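You operate a simulated robot arm through the tools that you are given. There is no shell and no other tool.

You are at the controls of a simulated two-armed robot. One attempt, no reset.

Task
Put the Merrowdel proof back, switch off the light box and wipe off the smudge.
Fine: proof on the stand, knob at LOW, blue wipe back where it lay. What is to be rubbed or washed off counts as gone when no trace of it is left.

It is judged by the outcome, as a careful person would: the job done as asked, and still so three seconds after it is handed in. It fails if anything else is knocked over, pushed out of place, dropped, spilled or broken.

Robot
Two 7-joint arms with fingered hands on one trunk that stands fixed in place. Base frame: the origin is at the foot of the trunk, x ahead of it, y to its left, z up; the work surface is at about z = 0.85. Readings come in m, degrees, newtons and seconds.
The left shoulder is at [0.08, 0.241, 1.417], the right one opposite. Payload 4.9 kg a hand.
Tool frame (each hand has its own): the origin (TCP) lies between the finger pads and is the grasp point; the fingertips stand 0.032 m ahead of it; z points along the fingers, y is the line along which they close. Largest opening 0.2 m; the body of the gripper starts 0.089 m behind the TCP. The gripper is a hand of 4 fingers: y runs from the thumb to the fingers, the wrist lies at [0, 0, -0.267] in the tool frame, and closing takes about 1.5 s.
Orientation is told as [roll, pitch, yaw] about the base's x, y, z axes, in that order, counted from this pose: with the fingers straight down and closing along the base's y, the tool's x points along the base's -x, its y along +y and its z along -z.

Tools
- The arms move only by the tool move_arm. It takes "left_deltas", "right_deltas" or both (then of equal length, played together; a hand with none holds still); each is text: rows parted by semicolons, each of 7 numbers parted by spaces: the turn, a rotation vector about the tool's x, y, z in units of 90 degrees (1.0 is 90 degrees), then the shift along the tool's x, y, z in units of 150 mm (1.0 is 150 mm), then the gripper command, from -1 (fully open) to 1 (shut), values between in proportion. In form: ax ay az dx dy dz hand; .... A call has 1 to 20 rows; each row is the pose to reach, as a shift and turn from the pose commanded when the call began, along the tool's axes at that moment. A call with a number of a shift or a turn outside -1 to 1 is refused whole. Rows are played at 5 a second. More than 0.05 m and 8.6 degrees between two rows, or a gripper value outside its range, and nothing of the call is played. A pose out of reach is approached as far as the arm can. The call stops where the force on the tool passes 70 N (or 10 N more than at its start, if that is more) or the arm is blocked; 0.2 s more then pass. Each finger travels about 0.072 m/s and halts on what it meets, pressing with about 24 N; the grip force reading is that of the motor and also rises with nothing between the fingers. The clock runs only during rows and for 0.2 s after the last one: add rows that repeat a pose to give the fingers time. The reply holds the time, the measured pose of the TCP, the force on the tool along the base axes, the opening and the grip force, in the units named above and with some noise, with the torque about the TCP (base axes, N m) and any sound that the robot's microphone picked up.
- Cameras (640 x 400 px; columns grow to the right, rows downward): "scene" is now at [0.1125, 0.0245, 1.5924]; the picture's right is [0.28, -0.96, 0.00], its down [-0.55, -0.16, -0.82] and it looks along [0.79, 0.23, -0.57] (base axes); focal length 264 px, centre (320, 200). "left" rides on the left gripper at [-0.069, -0.069, -0.116] in its tool frame; the picture's right is [0.71, -0.71, 0.00], its down [0.54, 0.54, -0.64] and it looks along [0.45, 0.45, 0.77] (tool axes); focal length 226 px, centre (320, 200). "right" rides on the right gripper at [0.069, -0.069, -0.116] in its tool frame; the picture's right is [0.71, 0.71, 0.00], its down [-0.54, 0.54, -0.64] and it looks along [-0.45, 0.45, 0.77] (tool axes); focal length 226 px, centre (320, 200). There is no depth. A picture from a camera that has moved, and an enlarged one, comes with that camera's place and axes in the base frame and with its lens.
- get_image(camera): a new picture of that camera. No time passes.
- slide_trunk(by): slides the trunk up (or, below 0, down) by that many m; the arms and the scene camera ride with it, the base frame stays. It gives what a move gives, with no picture.
- hand_shape(shape, hand): the hand has 4 fingers and takes this shape, open, in about a second: jaw (thumb against the fingers, like two jaws); tri (thumb and two fingers); tip (a fingertip pinch); poke (one finger out to press); point (the index stretched); flat (the hand flat); cup (the hand cupped); fist (a fist). The gripper value then closes the fingers along that shape, each until it touches; the sizes above hold for jaw. It gives what a move gives, with no picture.
- pan_tilt(pan, tilt): turns the head with the scene camera to pan (to the left, within 86 degrees either way) and tilt (down, from -29 to 69), counted from straight ahead of the robot. It gives what a move gives.
- inspect(camera, box): a new picture of the part [left, top, right, bottom] of that camera's present view, enlarged. No time passes.
- hand_in(): hands the job in; it is judged then, once.

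Nothing tells you positions but the pictures and the camera data. Unless the task says otherwise, let go and move clear before handing in.

The tools are called after "Call:" by a JSON object that holds its "api" and its "payload". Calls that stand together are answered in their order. move_arm: Moves the arms, as the interface text tells. Its arguments: {"type":"object","properties":{"left_deltas":{"type":"string"},"right_deltas":{"type":"string"}},"required":[]} The other tools are called the same way: slide_trunk (by) slides the trunk up or down; hand_shape (shape, hand) gives the hand a shape; pan_tilt (pan, tilt) turns the head that bears the scene camera; get_image (camera) takes a picture; inspect (camera, box) takes an enlarged picture of a part of a camera's view; hand_in () hands the job in.

At the start:

```text
time_s: 0.0
left_tool_pos: [0.6808, 0.4426, 1.2754]
left_tcp_rot: [-0.1, 0.0, 0.0]
left_ft_force: [0.0, 0.3, -0.3]
left_moment: [0.02, 0.01, 0.03]
left_width: 0.2
left_gripper_force: 0.1
left_shape: jaw
right_tool_pos: [0.7702, -0.259, 1.1916]
right_tcp_rot: [-0.1, 0.0, 0.1]
right_ft_force: [0.9, -0.5, 0.5]
right_moment: [0.0, 0.0, 0.0]
right_width: 0.2002
right_gripper_force: 0.1
right_shape: jaw
trunk travel left (down, up): [-0.325, 0.515]
head pan, tilt: [16.4, 34.7]
```

scene: 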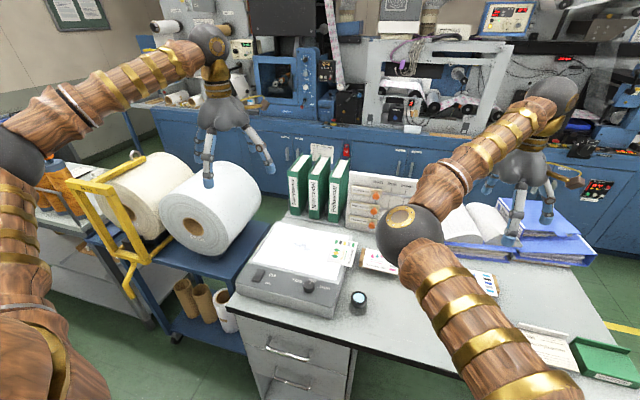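
right: 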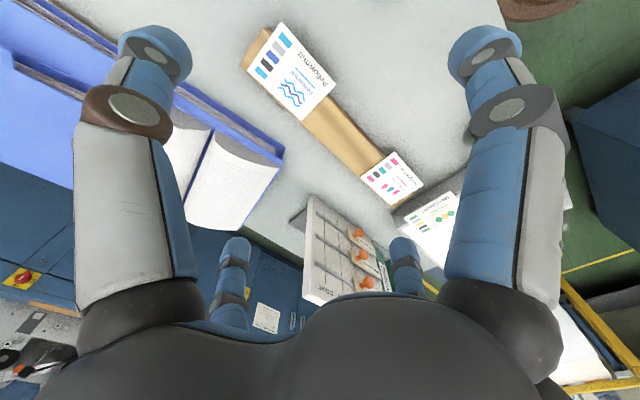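
left: 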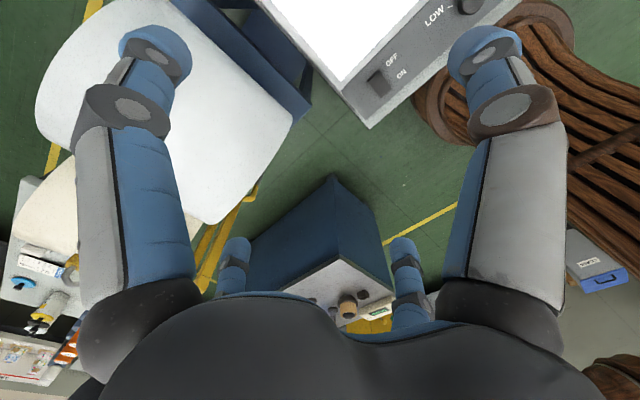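

I see a desk with a light box (lamp on), a cardboard stand with proof cards, binders, and a rack; I need a closer look before I move anything.

Call:
{"api": "inspect", "payload": {"camera": "scene", "box": [220, 200, 420, 325]}}

Call:
{"api": "inspect", "payload": {"camera": "scene", "box": [340, 200, 540, 325]}}

Call:
{"api": "inspect", "payload": {"camera": "right", "box": [220, 10, 480, 300]}}

Call:
{"api": "inspect", "payload": {"camera": "left", "box": [240, 0, 500, 140]}}

Call:
{"api": "inspect", "payload": {"camera": "scene", "box": [480, 260, 640, 400]}}

```text
3.20 times, centred on (320, 262) of scene
camera zoom: at [0.1125, 0.0245, 1.5924], right [0.28, -0.96, 0.0], down [-0.55, -0.16, -0.82], along [0.79, 0.23, -0.57], focal length 845 px, centre (320, 0)
```

zoom: 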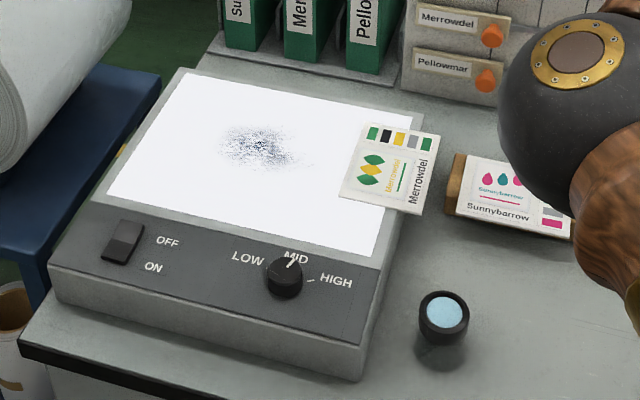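

```text
3.20 times, centred on (440, 262) of scene
camera zoom: at [0.1125, 0.0245, 1.5924], right [0.28, -0.96, 0.0], down [-0.55, -0.16, -0.82], along [0.79, 0.23, -0.57], focal length 845 px, centre (-64, 0)
```

zoom: 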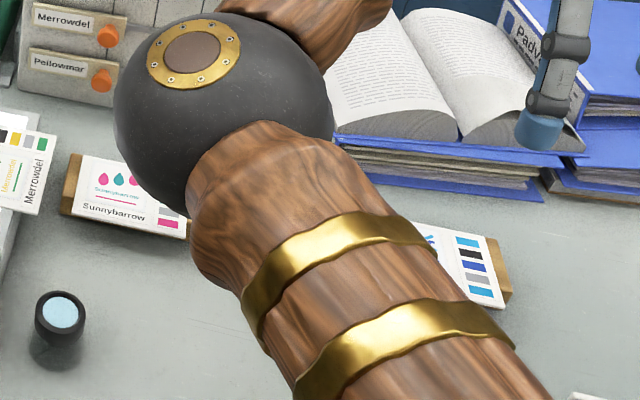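

```text
1.38 times, centred on (350, 155) of right
camera zoom: at [0.7003, -0.3273, 1.3083], right [-0.71, 0.71, 0.0], down [0.54, 0.54, 0.64], along [0.45, 0.45, -0.77], focal length 312 px, centre (279, 262)
```

zoom: 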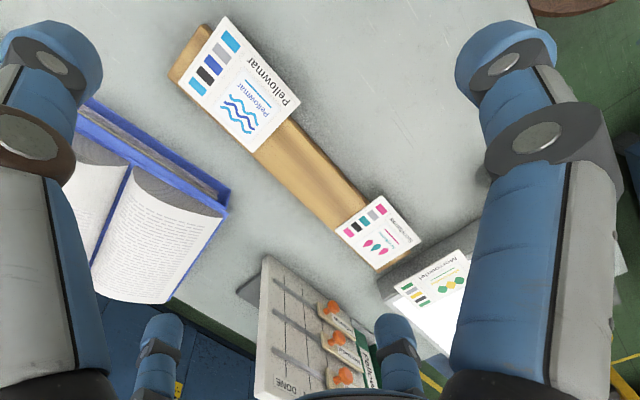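

```text
2.46 times, centred on (370, 70) of left
camera zoom: at [0.7509, 0.373, 1.3893], right [-0.71, -0.71, 0.0], down [-0.54, 0.54, 0.64], along [-0.45, 0.45, -0.77], focal length 556 px, centre (197, 520)
```

zoom: 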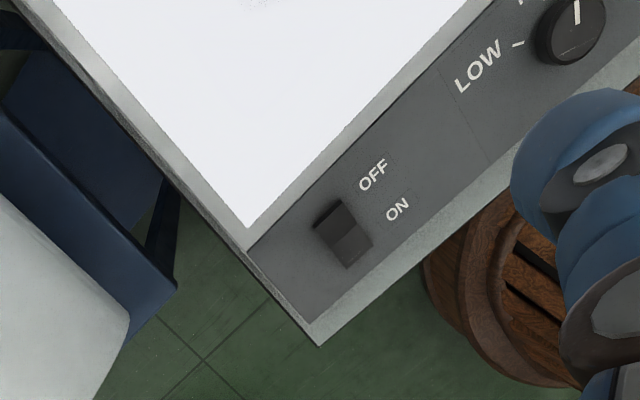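

```text
2.86 times, centred on (560, 330) of scene
camera zoom: at [0.1125, 0.0245, 1.5924], right [0.28, -0.96, 0.0], down [-0.55, -0.16, -0.82], along [0.79, 0.23, -0.57], focal length 754 px, centre (-366, -171)
```

zoom: 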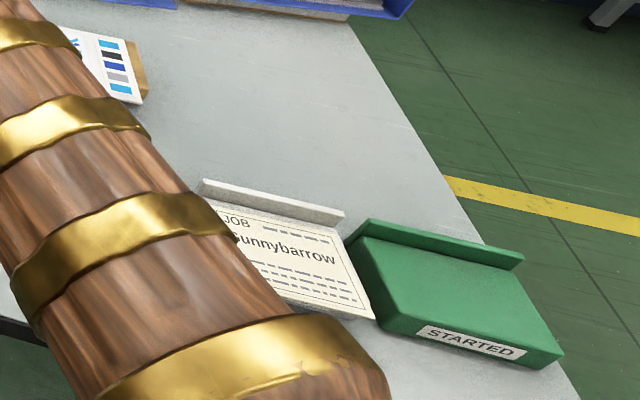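

The Merrowdel card lies across the light box's right edge, the stand is the wooden strip with the gap in the middle, the knob is at MID and the switch looks ON; I haven't found the blue wipe yet, so I'll turn the head to look for it.

Call:
{"api": "pan_tilt", "payload": {"pan": -25, "tilt": 50}}

Call:
{"api": "get_image", "payload": {"camera": "scene"}}

Call:
{"api": "pan_tilt", "payload": {"pan": 30, "tilt": 50}}

Call:
{"api": "get_image", "payload": {"camera": "scene"}}

```text
time_s: 1.1
left_tool_pos: [0.6812, 0.4424, 1.2753]
left_tcp_rot: [0.0, 0.0, 0.0]
left_ft_force: [1.2, 0.3, -0.1]
left_moment: [0.01, 0.01, -0.04]
left_width: 0.2
left_gripper_force: 0.0
left_shape: jaw
right_tool_pos: [0.7699, -0.2587, 1.1916]
right_tcp_rot: [-0.1, 0.0, 0.1]
right_ft_force: [0.2, -0.9, 0.2]
right_moment: [0.0, 0.0, 0.0]
right_width: 0.2
right_gripper_force: 0.1
right_shape: jaw
trunk travel left (down, up): [-0.325, 0.515]
head pan, tilt: [-25.0, 50.0]
```

```text
taken
camera scene: at [0.0977, -0.033, 1.5702], right [-0.42, -0.91, 0.0], down [-0.69, 0.32, -0.64], along [0.58, -0.27, -0.77], focal length 264 px, centre (320, 200)
```

scene: 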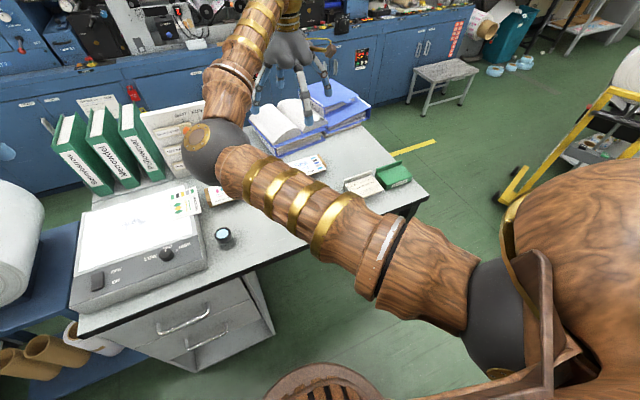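

```text
time_s: 2.3
left_tool_pos: [0.6812, 0.4429, 1.2742]
left_tcp_rot: [0.0, 0.0, -0.1]
left_ft_force: [0.3, 0.0, 0.3]
left_moment: [-0.02, 0.0, 0.0]
left_width: 0.1999
left_gripper_force: 0.0
left_shape: jaw
right_tool_pos: [0.7694, -0.2597, 1.1918]
right_tcp_rot: [0.1, 0.0, 0.0]
right_ft_force: [1.3, 0.0, 0.2]
right_moment: [0.01, -0.01, 0.01]
right_width: 0.1998
right_gripper_force: 0.1
right_shape: jaw
trunk travel left (down, up): [-0.325, 0.515]
head pan, tilt: [30.0, 50.0]
```

```text
taken
camera scene: at [0.0946, 0.038, 1.5702], right [0.5, -0.87, 0.0], down [-0.66, -0.38, -0.64], along [0.56, 0.32, -0.77], focal length 264 px, centre (320, 200)
```

scene: 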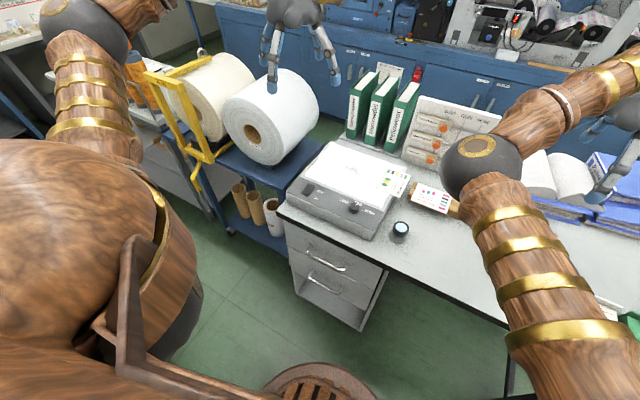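

Call:
{"api": "inspect", "payload": {"camera": "scene", "box": [370, 170, 470, 250]}}

Call:
{"api": "inspect", "payload": {"camera": "scene", "box": [270, 60, 530, 220]}}

Call:
{"api": "pan_tilt", "payload": {"pan": -25, "tilt": 50}}

Call:
{"api": "inspect", "payload": {"camera": "scene", "box": [200, 80, 440, 260]}}

Call:
{"api": "inspect", "payload": {"camera": "scene", "box": [40, 90, 260, 250]}}

```text
5.00 times, centred on (420, 210) of scene
camera zoom: at [0.0946, 0.038, 1.5702], right [0.5, -0.87, 0.0], down [-0.66, -0.38, -0.64], along [0.56, 0.32, -0.77], focal length 1320 px, centre (-180, 150)
```

zoom: 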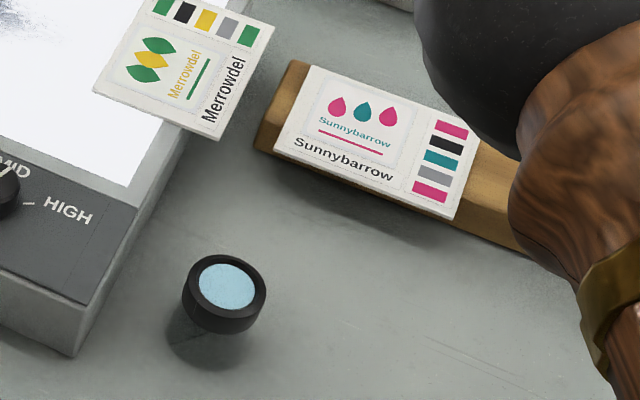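

```text
2.46 times, centred on (400, 140) of scene
camera zoom: at [0.0946, 0.038, 1.5702], right [0.5, -0.87, 0.0], down [-0.66, -0.38, -0.64], along [0.56, 0.32, -0.77], focal length 650 px, centre (123, 348)
```

zoom: 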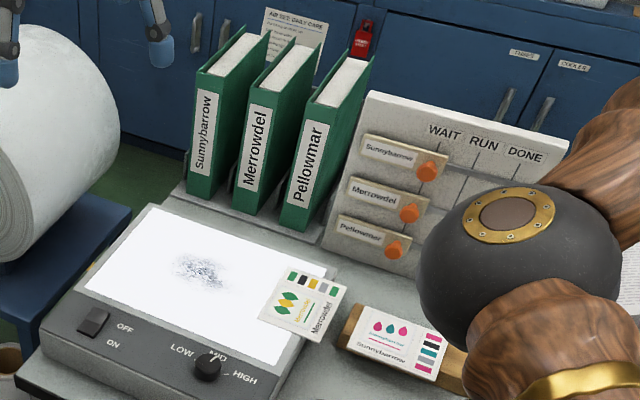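

```text
time_s: 3.6
left_tool_pos: [0.6829, 0.4423, 1.2752]
left_tcp_rot: [0.0, 0.0, 0.0]
left_ft_force: [-0.1, 0.4, -0.7]
left_moment: [0.01, -0.01, -0.02]
left_width: 0.1998
left_gripper_force: 0.2
left_shape: jaw
right_tool_pos: [0.7696, -0.2591, 1.1921]
right_tcp_rot: [0.0, 0.0, 0.0]
right_ft_force: [1.2, 0.6, 0.6]
right_moment: [0.02, -0.01, -0.03]
right_width: 0.1997
right_gripper_force: 0.1
right_shape: jaw
trunk travel left (down, up): [-0.325, 0.515]
head pan, tilt: [-25.0, 50.0]
```

```text
2.22 times, centred on (320, 170) of scene
camera zoom: at [0.0976, -0.033, 1.5702], right [-0.42, -0.91, 0.0], down [-0.69, 0.32, -0.64], along [0.58, -0.27, -0.77], focal length 586 px, centre (320, 267)
```

zoom: 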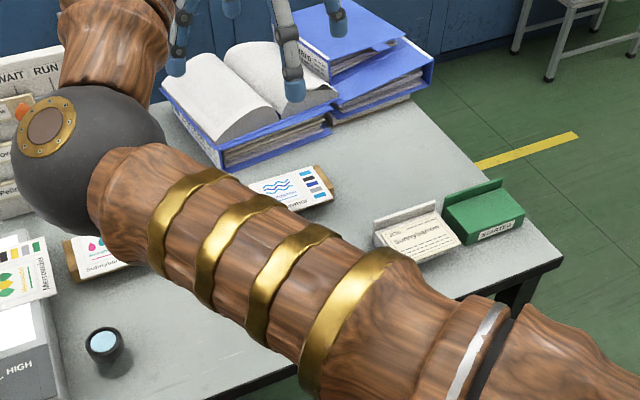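

```text
2.50 times, centred on (150, 170) of scene
camera zoom: at [0.0976, -0.033, 1.5702], right [-0.42, -0.91, 0.0], down [-0.69, 0.32, -0.64], along [0.58, -0.27, -0.77], focal length 660 px, centre (745, 275)
```

zoom: 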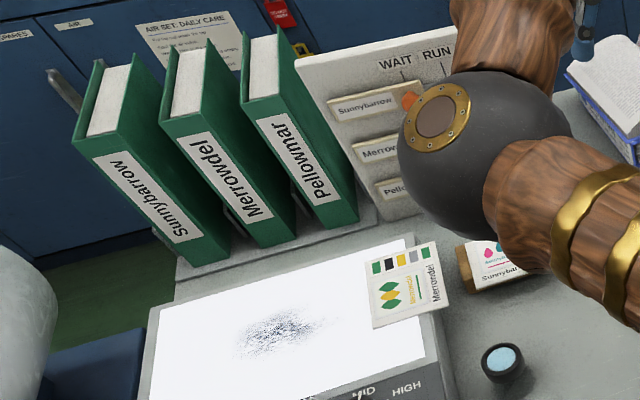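

The small black cup with a pale-blue top might be a loupe, and the right arm hides part of the desk; I'll swing the right arm outward to see everything on the desk and find the blue wipe.

Call:
{"api": "move_arm", "payload": {"right_deltas": "0 0 0 0 -0.25 -0.1 -1; 0 0 0 0 -0.5 -0.2 -1; 0 0 0 0 -0.75 -0.3 -1; 0 0 0 0 -1 -0.4 -1"}}

Call:
{"api": "move_arm", "payload": {"right_deltas": "0 0 0 0 -0.25 -0.1 -1; 0 0 0 0 -0.5 -0.2 -1; 0 0 0 0 -0.75 -0.3 -1; 0 0 0 0 -1 -0.4 -1"}}

Call:
{"api": "pan_tilt", "payload": {"pan": 0, "tilt": 45}}

Call:
{"api": "get_image", "payload": {"camera": "scene"}}

Call:
{"api": "get_image", "payload": {"camera": "right"}}

```text
time_s: 4.6
left_tool_pos: [0.6813, 0.4408, 1.2761]
left_tcp_rot: [0.0, 0.0, 0.0]
left_ft_force: [-0.6, 0.0, -0.8]
left_moment: [0.03, 0.03, 0.01]
left_width: 0.1998
left_gripper_force: 0.1
left_shape: jaw
right_tool_pos: [0.7712, -0.4083, 1.2516]
right_tcp_rot: [0.1, 0.0, 0.0]
right_ft_force: [-0.3, -0.4, 0.3]
right_moment: [0.01, -0.03, -0.03]
right_width: 0.1998
right_gripper_force: 0.1
right_shape: jaw
trunk travel left (down, up): [-0.325, 0.515]
head pan, tilt: [-25.0, 50.0]
```

```text
time_s: 5.6
left_tool_pos: [0.6799, 0.4408, 1.2762]
left_tcp_rot: [0.1, 0.0, 0.0]
left_ft_force: [1.0, 0.1, 0.7]
left_moment: [0.05, -0.01, -0.02]
left_width: 0.1999
left_gripper_force: 0.1
left_shape: jaw
right_tool_pos: [0.7701, -0.5598, 1.3119]
right_tcp_rot: [0.1, -0.1, 0.0]
right_ft_force: [0.8, 0.0, 0.3]
right_moment: [0.02, -0.02, 0.01]
right_width: 0.1998
right_gripper_force: 0.0
right_shape: jaw
trunk travel left (down, up): [-0.325, 0.515]
head pan, tilt: [-25.0, 50.0]
```

```text
time_s: 6.5
left_tool_pos: [0.6812, 0.4437, 1.2755]
left_tcp_rot: [0.0, 0.0, 0.0]
left_ft_force: [0.0, 1.0, 0.9]
left_moment: [0.01, 0.01, 0.02]
left_width: 0.1998
left_gripper_force: 0.1
left_shape: jaw
right_tool_pos: [0.7725, -0.556, 1.3134]
right_tcp_rot: [0.0, 0.1, 0.0]
right_ft_force: [0.1, 0.5, 0.1]
right_moment: [-0.04, 0.03, 0.01]
right_width: 0.1998
right_gripper_force: 0.1
right_shape: jaw
trunk travel left (down, up): [-0.325, 0.515]
head pan, tilt: [0.0, 45.0]
```

```text
taken
camera scene: at [0.1094, -0.0002, 1.5771], right [0.0, -1.0, 0.0], down [-0.71, 0.0, -0.71], along [0.71, 0.0, -0.71], focal length 264 px, centre (320, 200)
```

scene: 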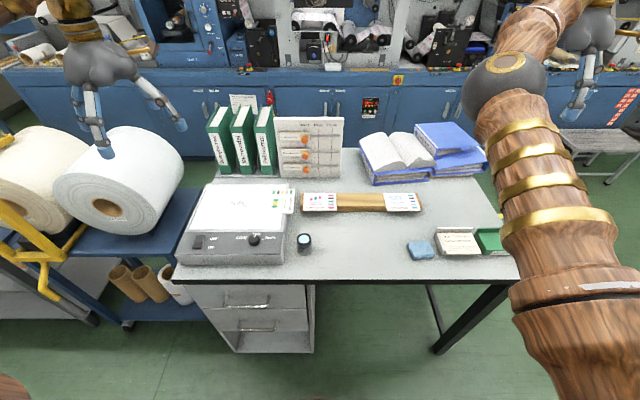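

```text
taken
camera right: at [0.7018, -0.6245, 1.4286], right [-0.71, 0.71, 0.0], down [0.54, 0.54, 0.64], along [0.45, 0.45, -0.77], focal length 226 px, centre (320, 200)
```

right: 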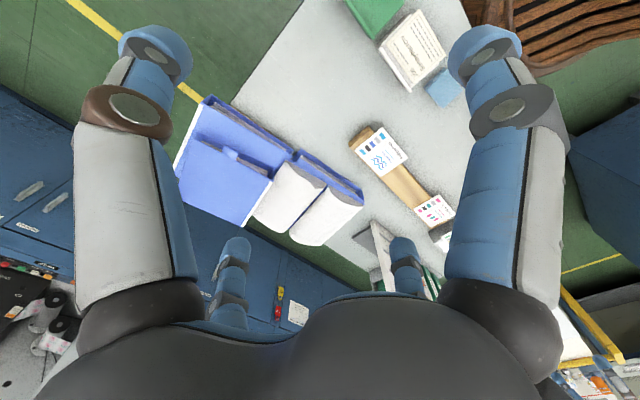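

The blue wipe is there: a light-blue folded block on the desk near the front, left of the Sunnybarrow job card. I'll inspect it, the stand, and the light box.

Call:
{"api": "inspect", "payload": {"camera": "scene", "box": [380, 210, 520, 290]}}

Call:
{"api": "inspect", "payload": {"camera": "scene", "box": [270, 170, 440, 270]}}

Call:
{"api": "inspect", "payload": {"camera": "scene", "box": [165, 170, 325, 275]}}

Call:
{"api": "inspect", "payload": {"camera": "right", "box": [330, 0, 480, 240]}}

```text
4.57 times, centred on (450, 250) of scene
camera zoom: at [0.1094, -0.0002, 1.5771], right [0.0, -1.0, 0.0], down [-0.71, 0.0, -0.71], along [0.71, 0.0, -0.71], focal length 1206 px, centre (-274, -29)
```

zoom: 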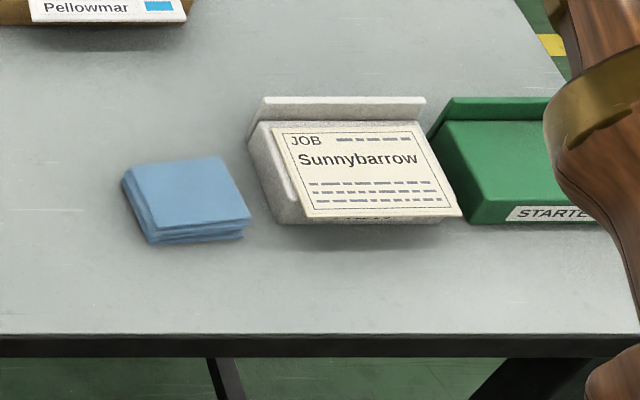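

```text
3.76 times, centred on (355, 220) of scene
camera zoom: at [0.1094, -0.0002, 1.5771], right [0.0, -1.0, 0.0], down [-0.71, 0.0, -0.71], along [0.71, 0.0, -0.71], focal length 994 px, centre (188, 125)
```

zoom: 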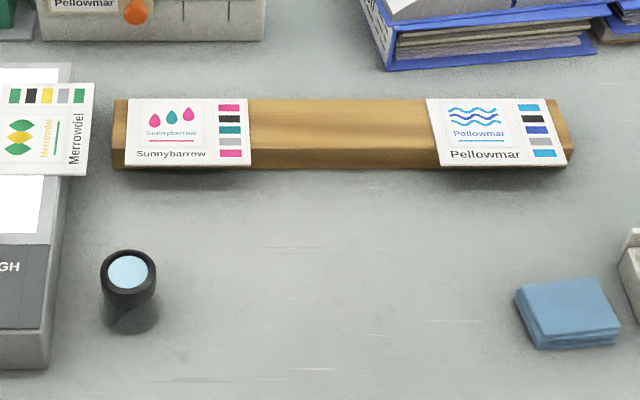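

```text
3.81 times, centred on (245, 222) of scene
camera zoom: at [0.1094, -0.0002, 1.5771], right [0.0, -1.0, 0.0], down [-0.71, 0.0, -0.71], along [0.71, 0.0, -0.71], focal length 1005 px, centre (606, 114)
```

zoom: 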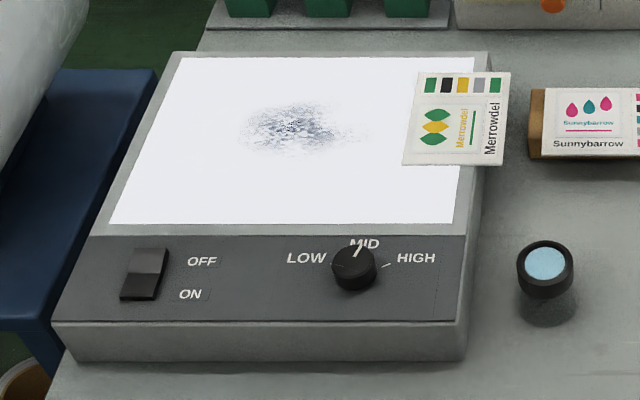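

```text
1.67 times, centred on (405, 120) of right
camera zoom: at [0.7018, -0.6245, 1.4286], right [-0.71, 0.71, 0.0], down [0.54, 0.54, 0.64], along [0.45, 0.45, -0.77], focal length 377 px, centre (178, 333)
```

zoom: 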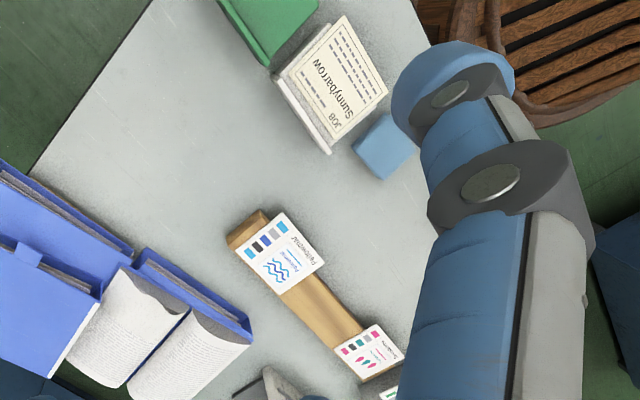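

The blue wipe lies near (0.59, -0.32), the stand near (0.80, -0.15), the card near (0.77, 0.14), the knob near (0.60, 0.20) and the switch near (0.59, 0.37). I'll bring the right-hand camera over the wipe to get a second, closer view.

Call:
{"api": "move_arm", "payload": {"right_deltas": "0 0 0 0.25 0.05 0.1 -1; 0 0 0 0.5 0.1 0.2 -1; 0 0 0 0.75 0.15 0.3 -1; 0 0 0 1 0.2 0.4 -1"}}

Call:
{"api": "move_arm", "payload": {"right_deltas": "0 0 0 0.25 0.05 0.1 -1; 0 0 0 0.5 0.1 0.2 -1; 0 0 0 0.75 0.15 0.3 -1; 0 0 0 1 0.2 0.4 -1"}}

Call:
{"api": "get_image", "payload": {"camera": "right"}}

Call:
{"api": "get_image", "payload": {"camera": "scene"}}

```text
time_s: 7.5
left_tool_pos: [0.6806, 0.4432, 1.2746]
left_tcp_rot: [0.0, 0.0, -0.1]
left_ft_force: [0.3, -0.1, 0.3]
left_moment: [-0.04, -0.01, -0.01]
left_width: 0.1998
left_gripper_force: 0.0
left_shape: jaw
right_tool_pos: [0.6184, -0.5288, 1.2513]
right_tcp_rot: [-0.1, -0.1, 0.1]
right_ft_force: [-0.3, 0.2, 0.3]
right_moment: [-0.04, -0.01, 0.0]
right_width: 0.1999
right_gripper_force: 0.1
right_shape: jaw
trunk travel left (down, up): [-0.325, 0.515]
head pan, tilt: [0.0, 45.0]
```

```text
time_s: 8.4
left_tool_pos: [0.6826, 0.4449, 1.2725]
left_tcp_rot: [-0.1, 0.0, 0.0]
left_ft_force: [-0.5, -0.1, -1.1]
left_moment: [-0.04, 0.02, 0.0]
left_width: 0.2
left_gripper_force: 0.2
left_shape: jaw
right_tool_pos: [0.5008, -0.4808, 1.1959]
right_tcp_rot: [-0.5, 0.7, -0.8]
right_ft_force: [-0.8, 0.2, 0.5]
right_moment: [-0.02, 0.02, 0.03]
right_width: 0.2001
right_gripper_force: 0.1
right_shape: jaw
right hand out of reach, approached as far as the arm can: row 3, 4
trunk travel left (down, up): [-0.325, 0.515]
head pan, tilt: [0.0, 45.0]
```

```text
taken
camera right: at [0.4307, -0.5479, 1.3135], right [-0.7, 0.72, 0.01], down [0.56, 0.54, 0.63], along [0.45, 0.44, -0.78], focal length 226 px, centre (320, 200)
```

right: 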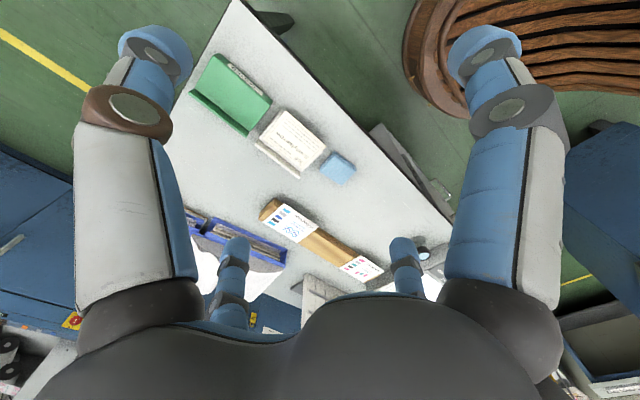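

```text
taken
camera scene: at [0.1102, 0.0019, 1.577], right [0.0, -1.0, 0.0], down [-0.71, 0.0, -0.71], along [0.71, 0.0, -0.71], focal length 264 px, centre (320, 200)
```

scene: 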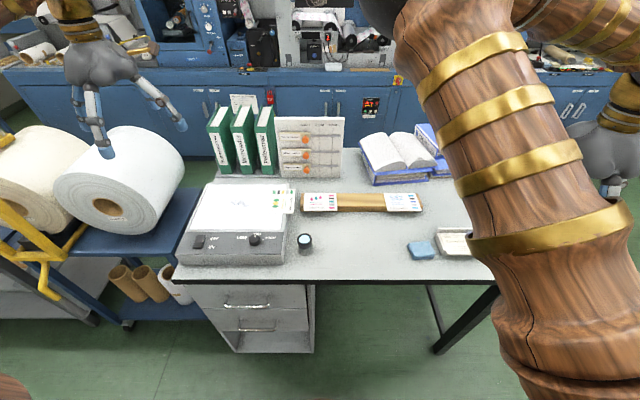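

Call:
{"api": "inspect", "payload": {"camera": "right", "box": [240, 90, 400, 190]}}

Call:
{"api": "inspect", "payload": {"camera": "right", "box": [240, 180, 450, 310]}}

Call:
{"api": "inspect", "payload": {"camera": "scene", "box": [230, 90, 260, 115]}}

```text
4.00 times, centred on (320, 140) of right
camera zoom: at [0.4307, -0.5479, 1.3135], right [-0.7, 0.72, 0.01], down [0.56, 0.54, 0.63], along [0.45, 0.44, -0.78], focal length 904 px, centre (320, 440)
```

zoom: 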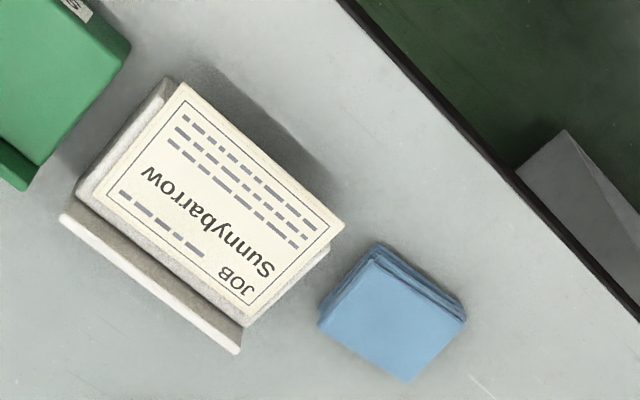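

```text
3.05 times, centred on (345, 245) of right
camera zoom: at [0.4307, -0.5479, 1.3135], right [-0.7, 0.72, 0.01], down [0.56, 0.54, 0.63], along [0.45, 0.44, -0.78], focal length 689 px, centre (244, 63)
```

zoom: 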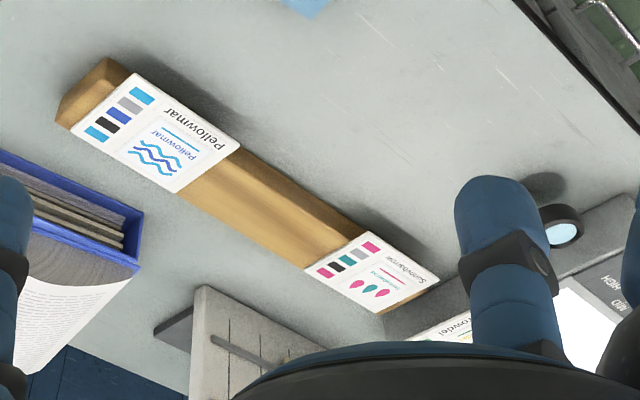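

```text
16.00 times, centred on (245, 102) of scene
camera zoom: at [0.1102, 0.0019, 1.577], right [0.0, -1.0, 0.0], down [-0.71, 0.0, -0.71], along [0.71, 0.0, -0.71], focal length 4223 px, centre (1520, 1760)
```

zoom: 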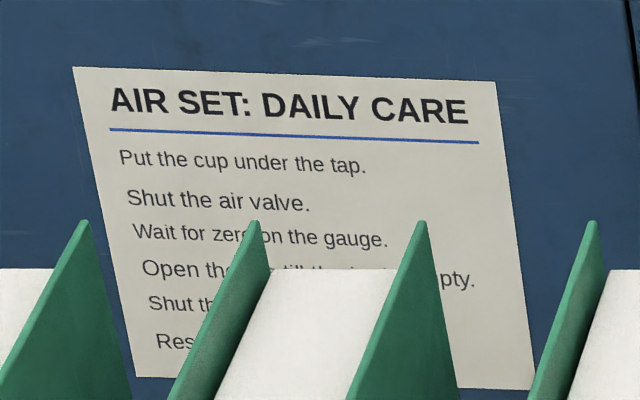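

The wipe is about 7 × 5 × 1.5 cm centred near (0.60, -0.325). Before planning grasps I want to see how the hand's four fingers are arranged, so I'll look at the left hand.

Call:
{"api": "pan_tilt", "payload": {"pan": 35, "tilt": 25}}

Call:
{"api": "get_image", "payload": {"camera": "scene"}}

Call:
{"api": "inspect", "payload": {"camera": "scene", "box": [240, 80, 400, 220]}}

```text
time_s: 9.5
left_tool_pos: [0.6811, 0.4432, 1.2753]
left_tcp_rot: [0.0, -0.1, -0.1]
left_ft_force: [-0.1, 0.3, 0.3]
left_moment: [-0.04, 0.05, 0.01]
left_width: 0.2001
left_gripper_force: 0.0
left_shape: jaw
right_tool_pos: [0.4988, -0.4842, 1.1958]
right_tcp_rot: [-0.3, 0.7, -0.9]
right_ft_force: [0.6, 0.8, -0.2]
right_moment: [0.0, 0.01, -0.01]
right_width: 0.1998
right_gripper_force: 0.0
right_shape: jaw
trunk travel left (down, up): [-0.325, 0.515]
head pan, tilt: [35.0, 25.0]
```

```text
taken
camera scene: at [0.103, 0.0519, 1.6077], right [0.57, -0.82, 0.0], down [-0.35, -0.24, -0.91], along [0.74, 0.52, -0.42], focal length 264 px, centre (320, 200)
```

scene: 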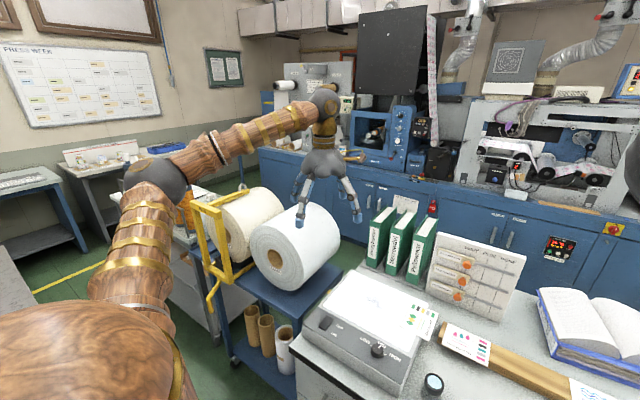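

```text
2.86 times, centred on (320, 150) of scene
camera zoom: at [0.103, 0.0519, 1.6077], right [0.57, -0.82, 0.0], down [-0.35, -0.24, -0.91], along [0.74, 0.52, -0.42], focal length 754 px, centre (320, 343)
```

zoom: 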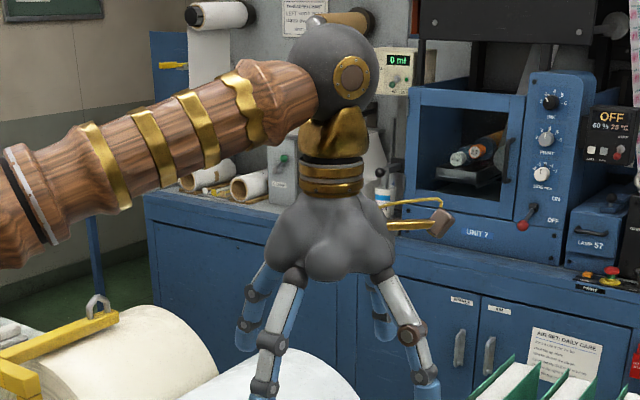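

The hand is a four-fingered claw with fingers spread on a cross when open; I'll try a half-close and the "tip" and "tri" shapes in the air with the left hand to learn where the fingers go.

Call:
{"api": "move_arm", "payload": {"left_deltas": "0 0 0 0 0 0 0.3; 0 0 0 0 0 0 0.3; 0 0 0 0 0 0 0.3; 0 0 0 0 0 0 0.3; 0 0 0 0 0 0 0.3; 0 0 0 0 0 0 0.3"}}

Call:
{"api": "inspect", "payload": {"camera": "scene", "box": [240, 80, 400, 220]}}

Call:
{"api": "get_image", "payload": {"camera": "left"}}

Call:
{"api": "move_arm", "payload": {"left_deltas": "0 0 0 0 0 0 1; 0 0 0 0 0 0 1; 0 0 0 0 0 0 1; 0 0 0 0 0 0 1; 0 0 0 0 0 0 1; 0 0 0 0 0 0 1"}}

Call:
{"api": "inspect", "payload": {"camera": "scene", "box": [240, 80, 400, 220]}}

Call:
{"api": "get_image", "payload": {"camera": "left"}}

```text
time_s: 10.9
left_tool_pos: [0.6822, 0.4429, 1.2754]
left_tcp_rot: [0.0, 0.0, 0.1]
left_ft_force: [-0.3, 0.4, 0.1]
left_moment: [0.01, -0.01, -0.02]
left_width: 0.0704
left_gripper_force: 0.1
left_shape: jaw
right_tool_pos: [0.4994, -0.4848, 1.1957]
right_tcp_rot: [-0.3, 0.6, -0.8]
right_ft_force: [0.9, 0.0, 0.5]
right_moment: [-0.01, -0.01, 0.02]
right_width: 0.2
right_gripper_force: 0.1
right_shape: jaw
trunk travel left (down, up): [-0.325, 0.515]
head pan, tilt: [35.0, 25.0]
```

```text
2.86 times, centred on (320, 150) of scene
camera zoom: at [0.1033, 0.0524, 1.6077], right [0.57, -0.82, 0.0], down [-0.35, -0.24, -0.91], along [0.74, 0.52, -0.42], focal length 754 px, centre (320, 343)
```

zoom: 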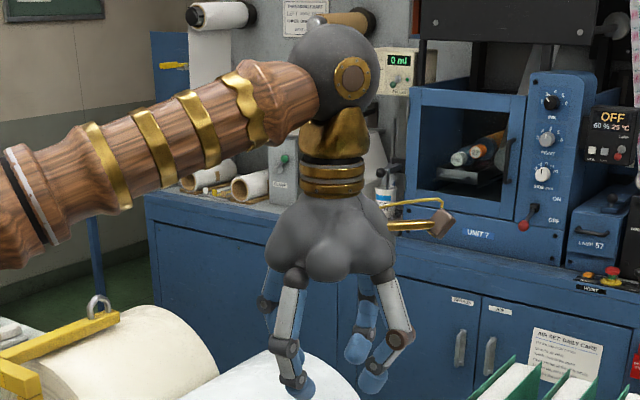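

```text
taken
camera left: at [0.7509, 0.373, 1.3893], right [-0.71, -0.71, 0.0], down [-0.54, 0.54, 0.64], along [-0.46, 0.45, -0.77], focal length 226 px, centre (320, 200)
```

left: 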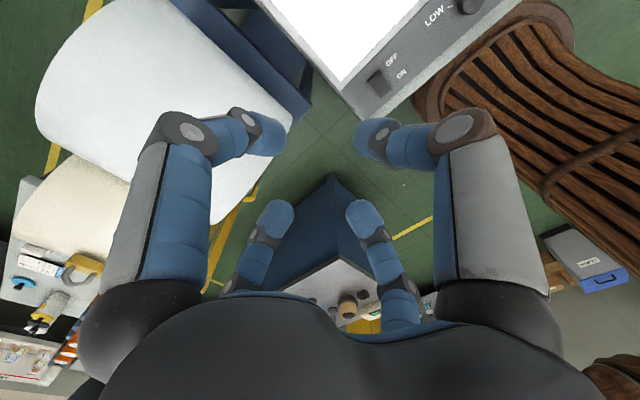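

```text
time_s: 12.3
left_tool_pos: [0.6808, 0.4429, 1.2746]
left_tcp_rot: [-0.1, 0.0, 0.0]
left_ft_force: [0.0, -0.1, 1.0]
left_moment: [-0.01, 0.03, 0.01]
left_width: 0.0002
left_gripper_force: 23.8
left_shape: jaw
right_tool_pos: [0.4988, -0.4836, 1.1958]
right_tcp_rot: [-0.3, 0.7, -0.7]
right_ft_force: [-0.5, -0.2, 0.5]
right_moment: [0.02, -0.01, 0.02]
right_width: 0.1994
right_gripper_force: 0.1
right_shape: jaw
trunk travel left (down, up): [-0.325, 0.515]
head pan, tilt: [35.0, 25.0]
```

```text
2.86 times, centred on (320, 150) of scene
camera zoom: at [0.1032, 0.0523, 1.6077], right [0.57, -0.82, 0.0], down [-0.35, -0.24, -0.91], along [0.74, 0.52, -0.42], focal length 754 px, centre (320, 343)
```

zoom: 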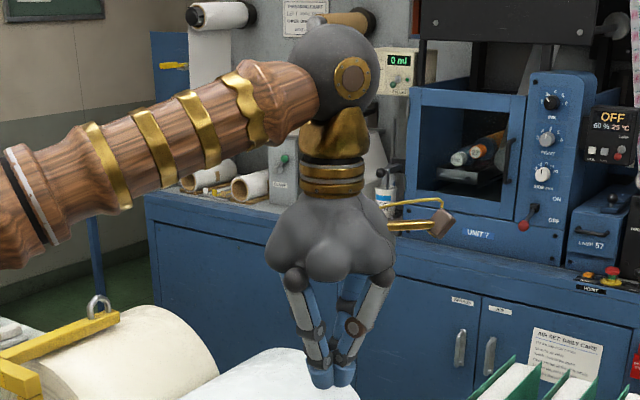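

```text
taken
camera left: at [0.7508, 0.373, 1.3893], right [-0.71, -0.71, 0.0], down [-0.54, 0.54, 0.64], along [-0.45, 0.45, -0.77], focal length 226 px, centre (320, 200)
```

left: 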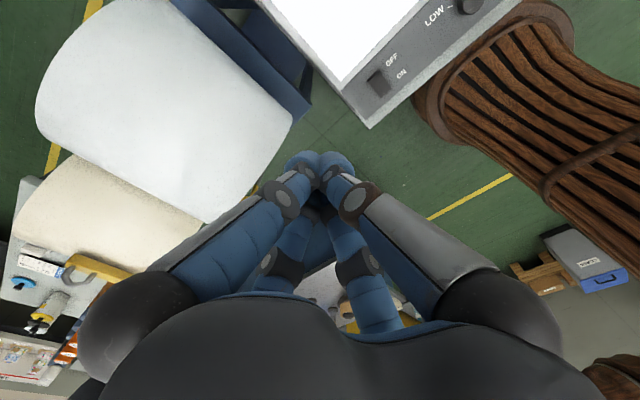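

"Jaw" closes all four fingers radially toward the centre. I'll look at "tip" and "poke" too.

Call:
{"api": "hand_shape", "payload": {"shape": "tip", "hand": "left"}}

Call:
{"api": "inspect", "payload": {"camera": "scene", "box": [240, 80, 400, 220]}}

Call:
{"api": "get_image", "payload": {"camera": "left"}}

Call:
{"api": "hand_shape", "payload": {"shape": "poke", "hand": "left"}}

Call:
{"api": "inspect", "payload": {"camera": "scene", "box": [240, 80, 400, 220]}}

Call:
{"api": "get_image", "payload": {"camera": "left"}}

```text
time_s: 13.2
left_tool_pos: [0.6822, 0.4425, 1.2757]
left_tcp_rot: [0.0, 0.0, 0.0]
left_ft_force: [-0.2, 0.4, 1.0]
left_moment: [-0.02, 0.02, 0.01]
left_width: 0.2001
left_gripper_force: 0.0
left_shape: tip
right_tool_pos: [0.4978, -0.4843, 1.1947]
right_tcp_rot: [-0.3, 0.7, -0.7]
right_ft_force: [0.1, 0.1, -1.1]
right_moment: [0.02, -0.03, 0.0]
right_width: 0.2
right_gripper_force: 0.1
right_shape: jaw
trunk travel left (down, up): [-0.325, 0.515]
head pan, tilt: [35.0, 25.0]
```

```text
2.86 times, centred on (320, 150) of scene
camera zoom: at [0.1032, 0.0523, 1.6077], right [0.57, -0.82, 0.0], down [-0.35, -0.24, -0.91], along [0.74, 0.52, -0.42], focal length 754 px, centre (320, 343)
```

zoom: 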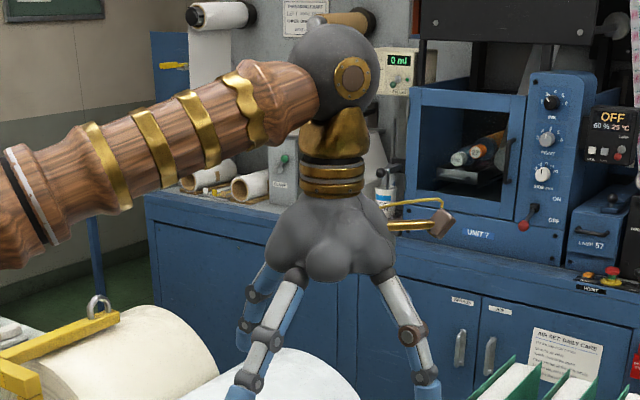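

```text
taken
camera left: at [0.7508, 0.373, 1.3893], right [-0.71, -0.71, 0.0], down [-0.54, 0.54, 0.64], along [-0.45, 0.45, -0.77], focal length 226 px, centre (320, 200)
```

left: 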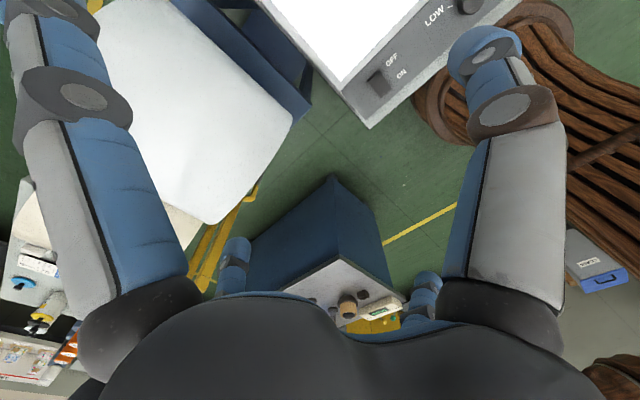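

```text
time_s: 14.1
left_tool_pos: [0.682, 0.4425, 1.2746]
left_tcp_rot: [-0.1, -0.1, 0.1]
left_ft_force: [-0.8, -0.4, -0.3]
left_moment: [-0.05, 0.03, -0.02]
left_width: 0.0
left_gripper_force: 0.1
left_shape: poke
right_tool_pos: [0.4993, -0.4835, 1.196]
right_tcp_rot: [-0.3, 0.7, -0.8]
right_ft_force: [0.7, 0.2, 0.3]
right_moment: [0.0, 0.0, 0.01]
right_width: 0.1999
right_gripper_force: 0.0
right_shape: jaw
trunk travel left (down, up): [-0.325, 0.515]
head pan, tilt: [35.0, 25.0]
```

```text
2.86 times, centred on (320, 150) of scene
camera zoom: at [0.1032, 0.0523, 1.6077], right [0.57, -0.82, 0.0], down [-0.35, -0.24, -0.91], along [0.74, 0.52, -0.42], focal length 754 px, centre (320, 343)
```

zoom: 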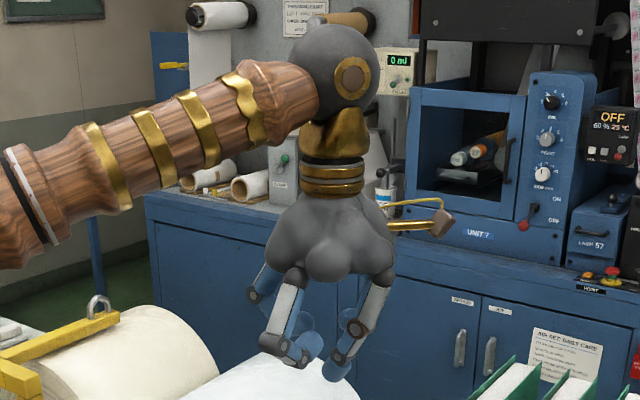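

```text
taken
camera left: at [0.7508, 0.3729, 1.3893], right [-0.71, -0.71, 0.0], down [-0.54, 0.54, 0.64], along [-0.45, 0.45, -0.77], focal length 226 px, centre (320, 200)
```

left: 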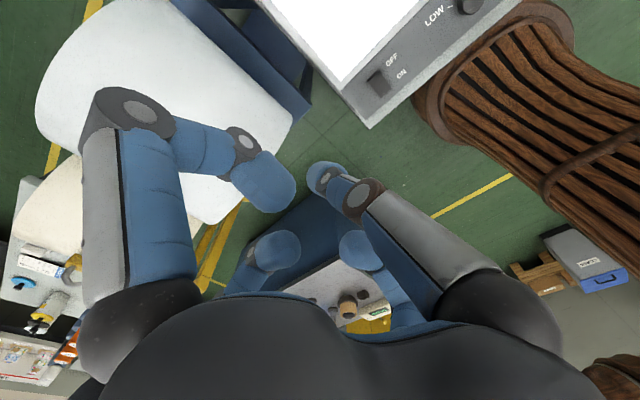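

In "poke" the thumb tip stays at the tool axis, and in "tip" the thumb and opposite finger pinch while the other two splay. Now I'll move the right hand so its camera views the stand, the card and the light box closely.

Call:
{"api": "move_arm", "payload": {"right_deltas": "0 0 0 -0.25 0.25 0.1 -1; 0 0 0 -0.5 0.5 0.2 -1; 0 0 0 -0.75 0.75 0.3 -1; 0 0 0 -1 1 0.4 -1"}}

Call:
{"api": "get_image", "payload": {"camera": "right"}}

```text
refused: row 1 steps farther than a row can; nothing moved
```

```text
taken
camera right: at [0.4298, -0.5502, 1.3131], right [-0.7, 0.72, 0.01], down [0.56, 0.54, 0.63], along [0.45, 0.44, -0.77], focal length 226 px, centre (320, 200)
```

right: 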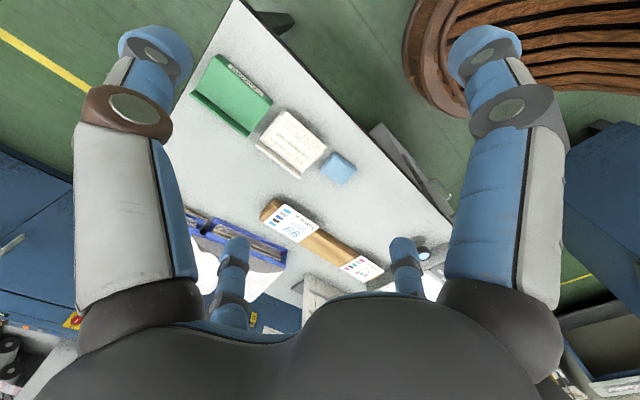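

The step was slightly too long, so I'll use smaller rows for the same move toward the stand view.

Call:
{"api": "move_arm", "payload": {"right_deltas": "0 0 0 -0.2 0.2 0.08 -1; 0 0 0 -0.4 0.4 0.16 -1; 0 0 0 -0.6 0.6 0.24 -1; 0 0 0 -0.8 0.8 0.32 -1; 0 0 0 -1 1 0.4 -1"}}

Call:
{"api": "get_image", "payload": {"camera": "right"}}

```text
time_s: 15.3
left_tool_pos: [0.6828, 0.4445, 1.2743]
left_tcp_rot: [-0.1, 0.1, 0.0]
left_ft_force: [2.0, 0.3, -0.3]
left_moment: [0.02, 0.04, 0.02]
left_width: 0.0
left_gripper_force: 0.1
left_shape: poke
right_tool_pos: [0.6489, -0.3343, 1.1372]
right_tcp_rot: [-0.2, 0.1, 0.1]
right_ft_force: [0.4, -0.2, 0.0]
right_moment: [0.01, 0.05, 0.02]
right_width: 0.1999
right_gripper_force: 0.0
right_shape: jaw
trunk travel left (down, up): [-0.325, 0.515]
head pan, tilt: [35.0, 25.0]
```

```text
taken
camera right: at [0.5796, -0.4019, 1.2539], right [-0.71, 0.71, 0.0], down [0.54, 0.54, 0.64], along [0.45, 0.45, -0.77], focal length 226 px, centre (320, 200)
```

right: 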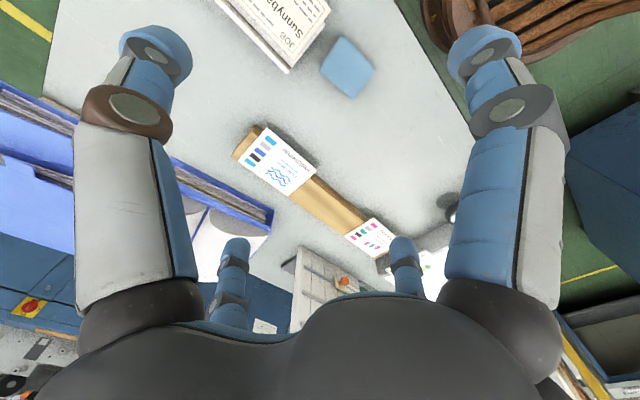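

Call:
{"api": "inspect", "payload": {"camera": "right", "box": [220, 110, 420, 270]}}

Call:
{"api": "inspect", "payload": {"camera": "right", "box": [300, 20, 400, 110]}}

Call:
{"api": "pan_tilt", "payload": {"pan": 0, "tilt": 45}}

Call:
{"api": "inspect", "payload": {"camera": "scene", "box": [265, 175, 365, 240]}}

Call:
{"api": "inspect", "payload": {"camera": "scene", "box": [350, 170, 450, 235]}}

```text
2.50 times, centred on (320, 190) of right
camera zoom: at [0.5796, -0.4019, 1.2539], right [-0.71, 0.71, 0.0], down [0.54, 0.54, 0.64], along [0.45, 0.45, -0.77], focal length 565 px, centre (320, 225)
```

zoom: 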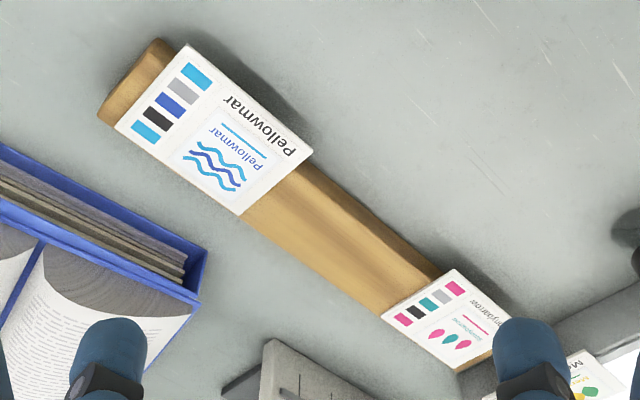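

```text
4.44 times, centred on (350, 65) of right
camera zoom: at [0.5796, -0.4019, 1.2539], right [-0.71, 0.71, 0.0], down [0.54, 0.54, 0.64], along [0.45, 0.45, -0.77], focal length 1005 px, centre (187, 800)
```

zoom: 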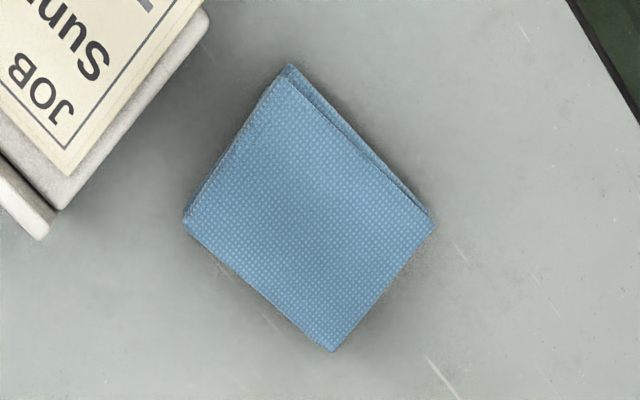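

```text
time_s: 16.3
left_tool_pos: [0.6816, 0.4428, 1.2749]
left_tcp_rot: [0.0, 0.0, 0.0]
left_ft_force: [-0.9, 0.1, -0.4]
left_moment: [-0.02, 0.0, 0.03]
left_width: 0.0001
left_gripper_force: 0.1
left_shape: poke
right_tool_pos: [0.6471, -0.335, 1.1369]
right_tcp_rot: [0.0, 0.0, -0.1]
right_ft_force: [-0.1, 0.2, 0.0]
right_moment: [0.03, -0.02, 0.02]
right_width: 0.1999
right_gripper_force: 0.0
right_shape: jaw
trunk travel left (down, up): [-0.325, 0.515]
head pan, tilt: [0.0, 45.0]
```

```text
6.15 times, centred on (315, 208) of scene
camera zoom: at [0.1093, -0.0002, 1.5772], right [0.0, -1.0, 0.0], down [-0.71, 0.0, -0.71], along [0.71, 0.0, -0.71], focal length 1624 px, centre (351, 154)
```

zoom: 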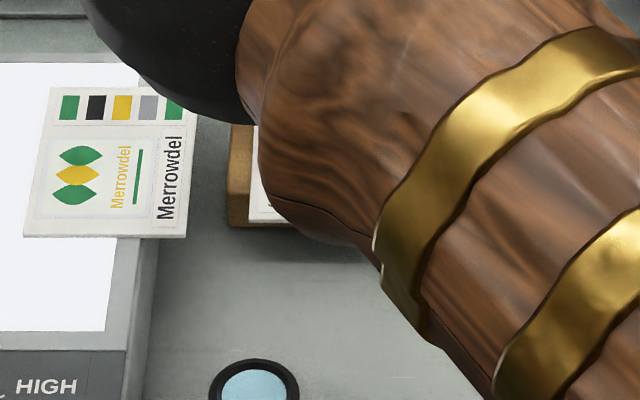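

```text
6.15 times, centred on (400, 202) of scene
camera zoom: at [0.1093, -0.0002, 1.5772], right [0.0, -1.0, 0.0], down [-0.71, 0.0, -0.71], along [0.71, 0.0, -0.71], focal length 1624 px, centre (-172, 185)
```

zoom: 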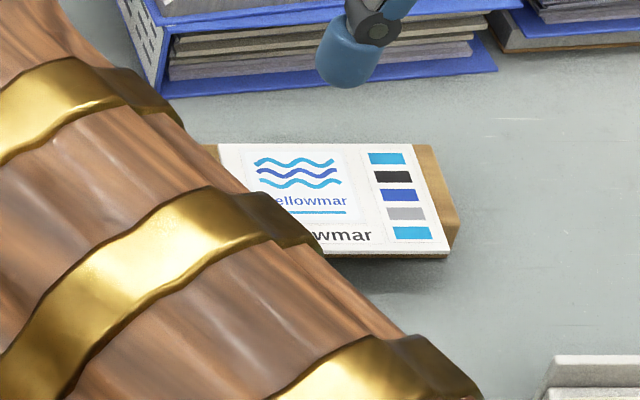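

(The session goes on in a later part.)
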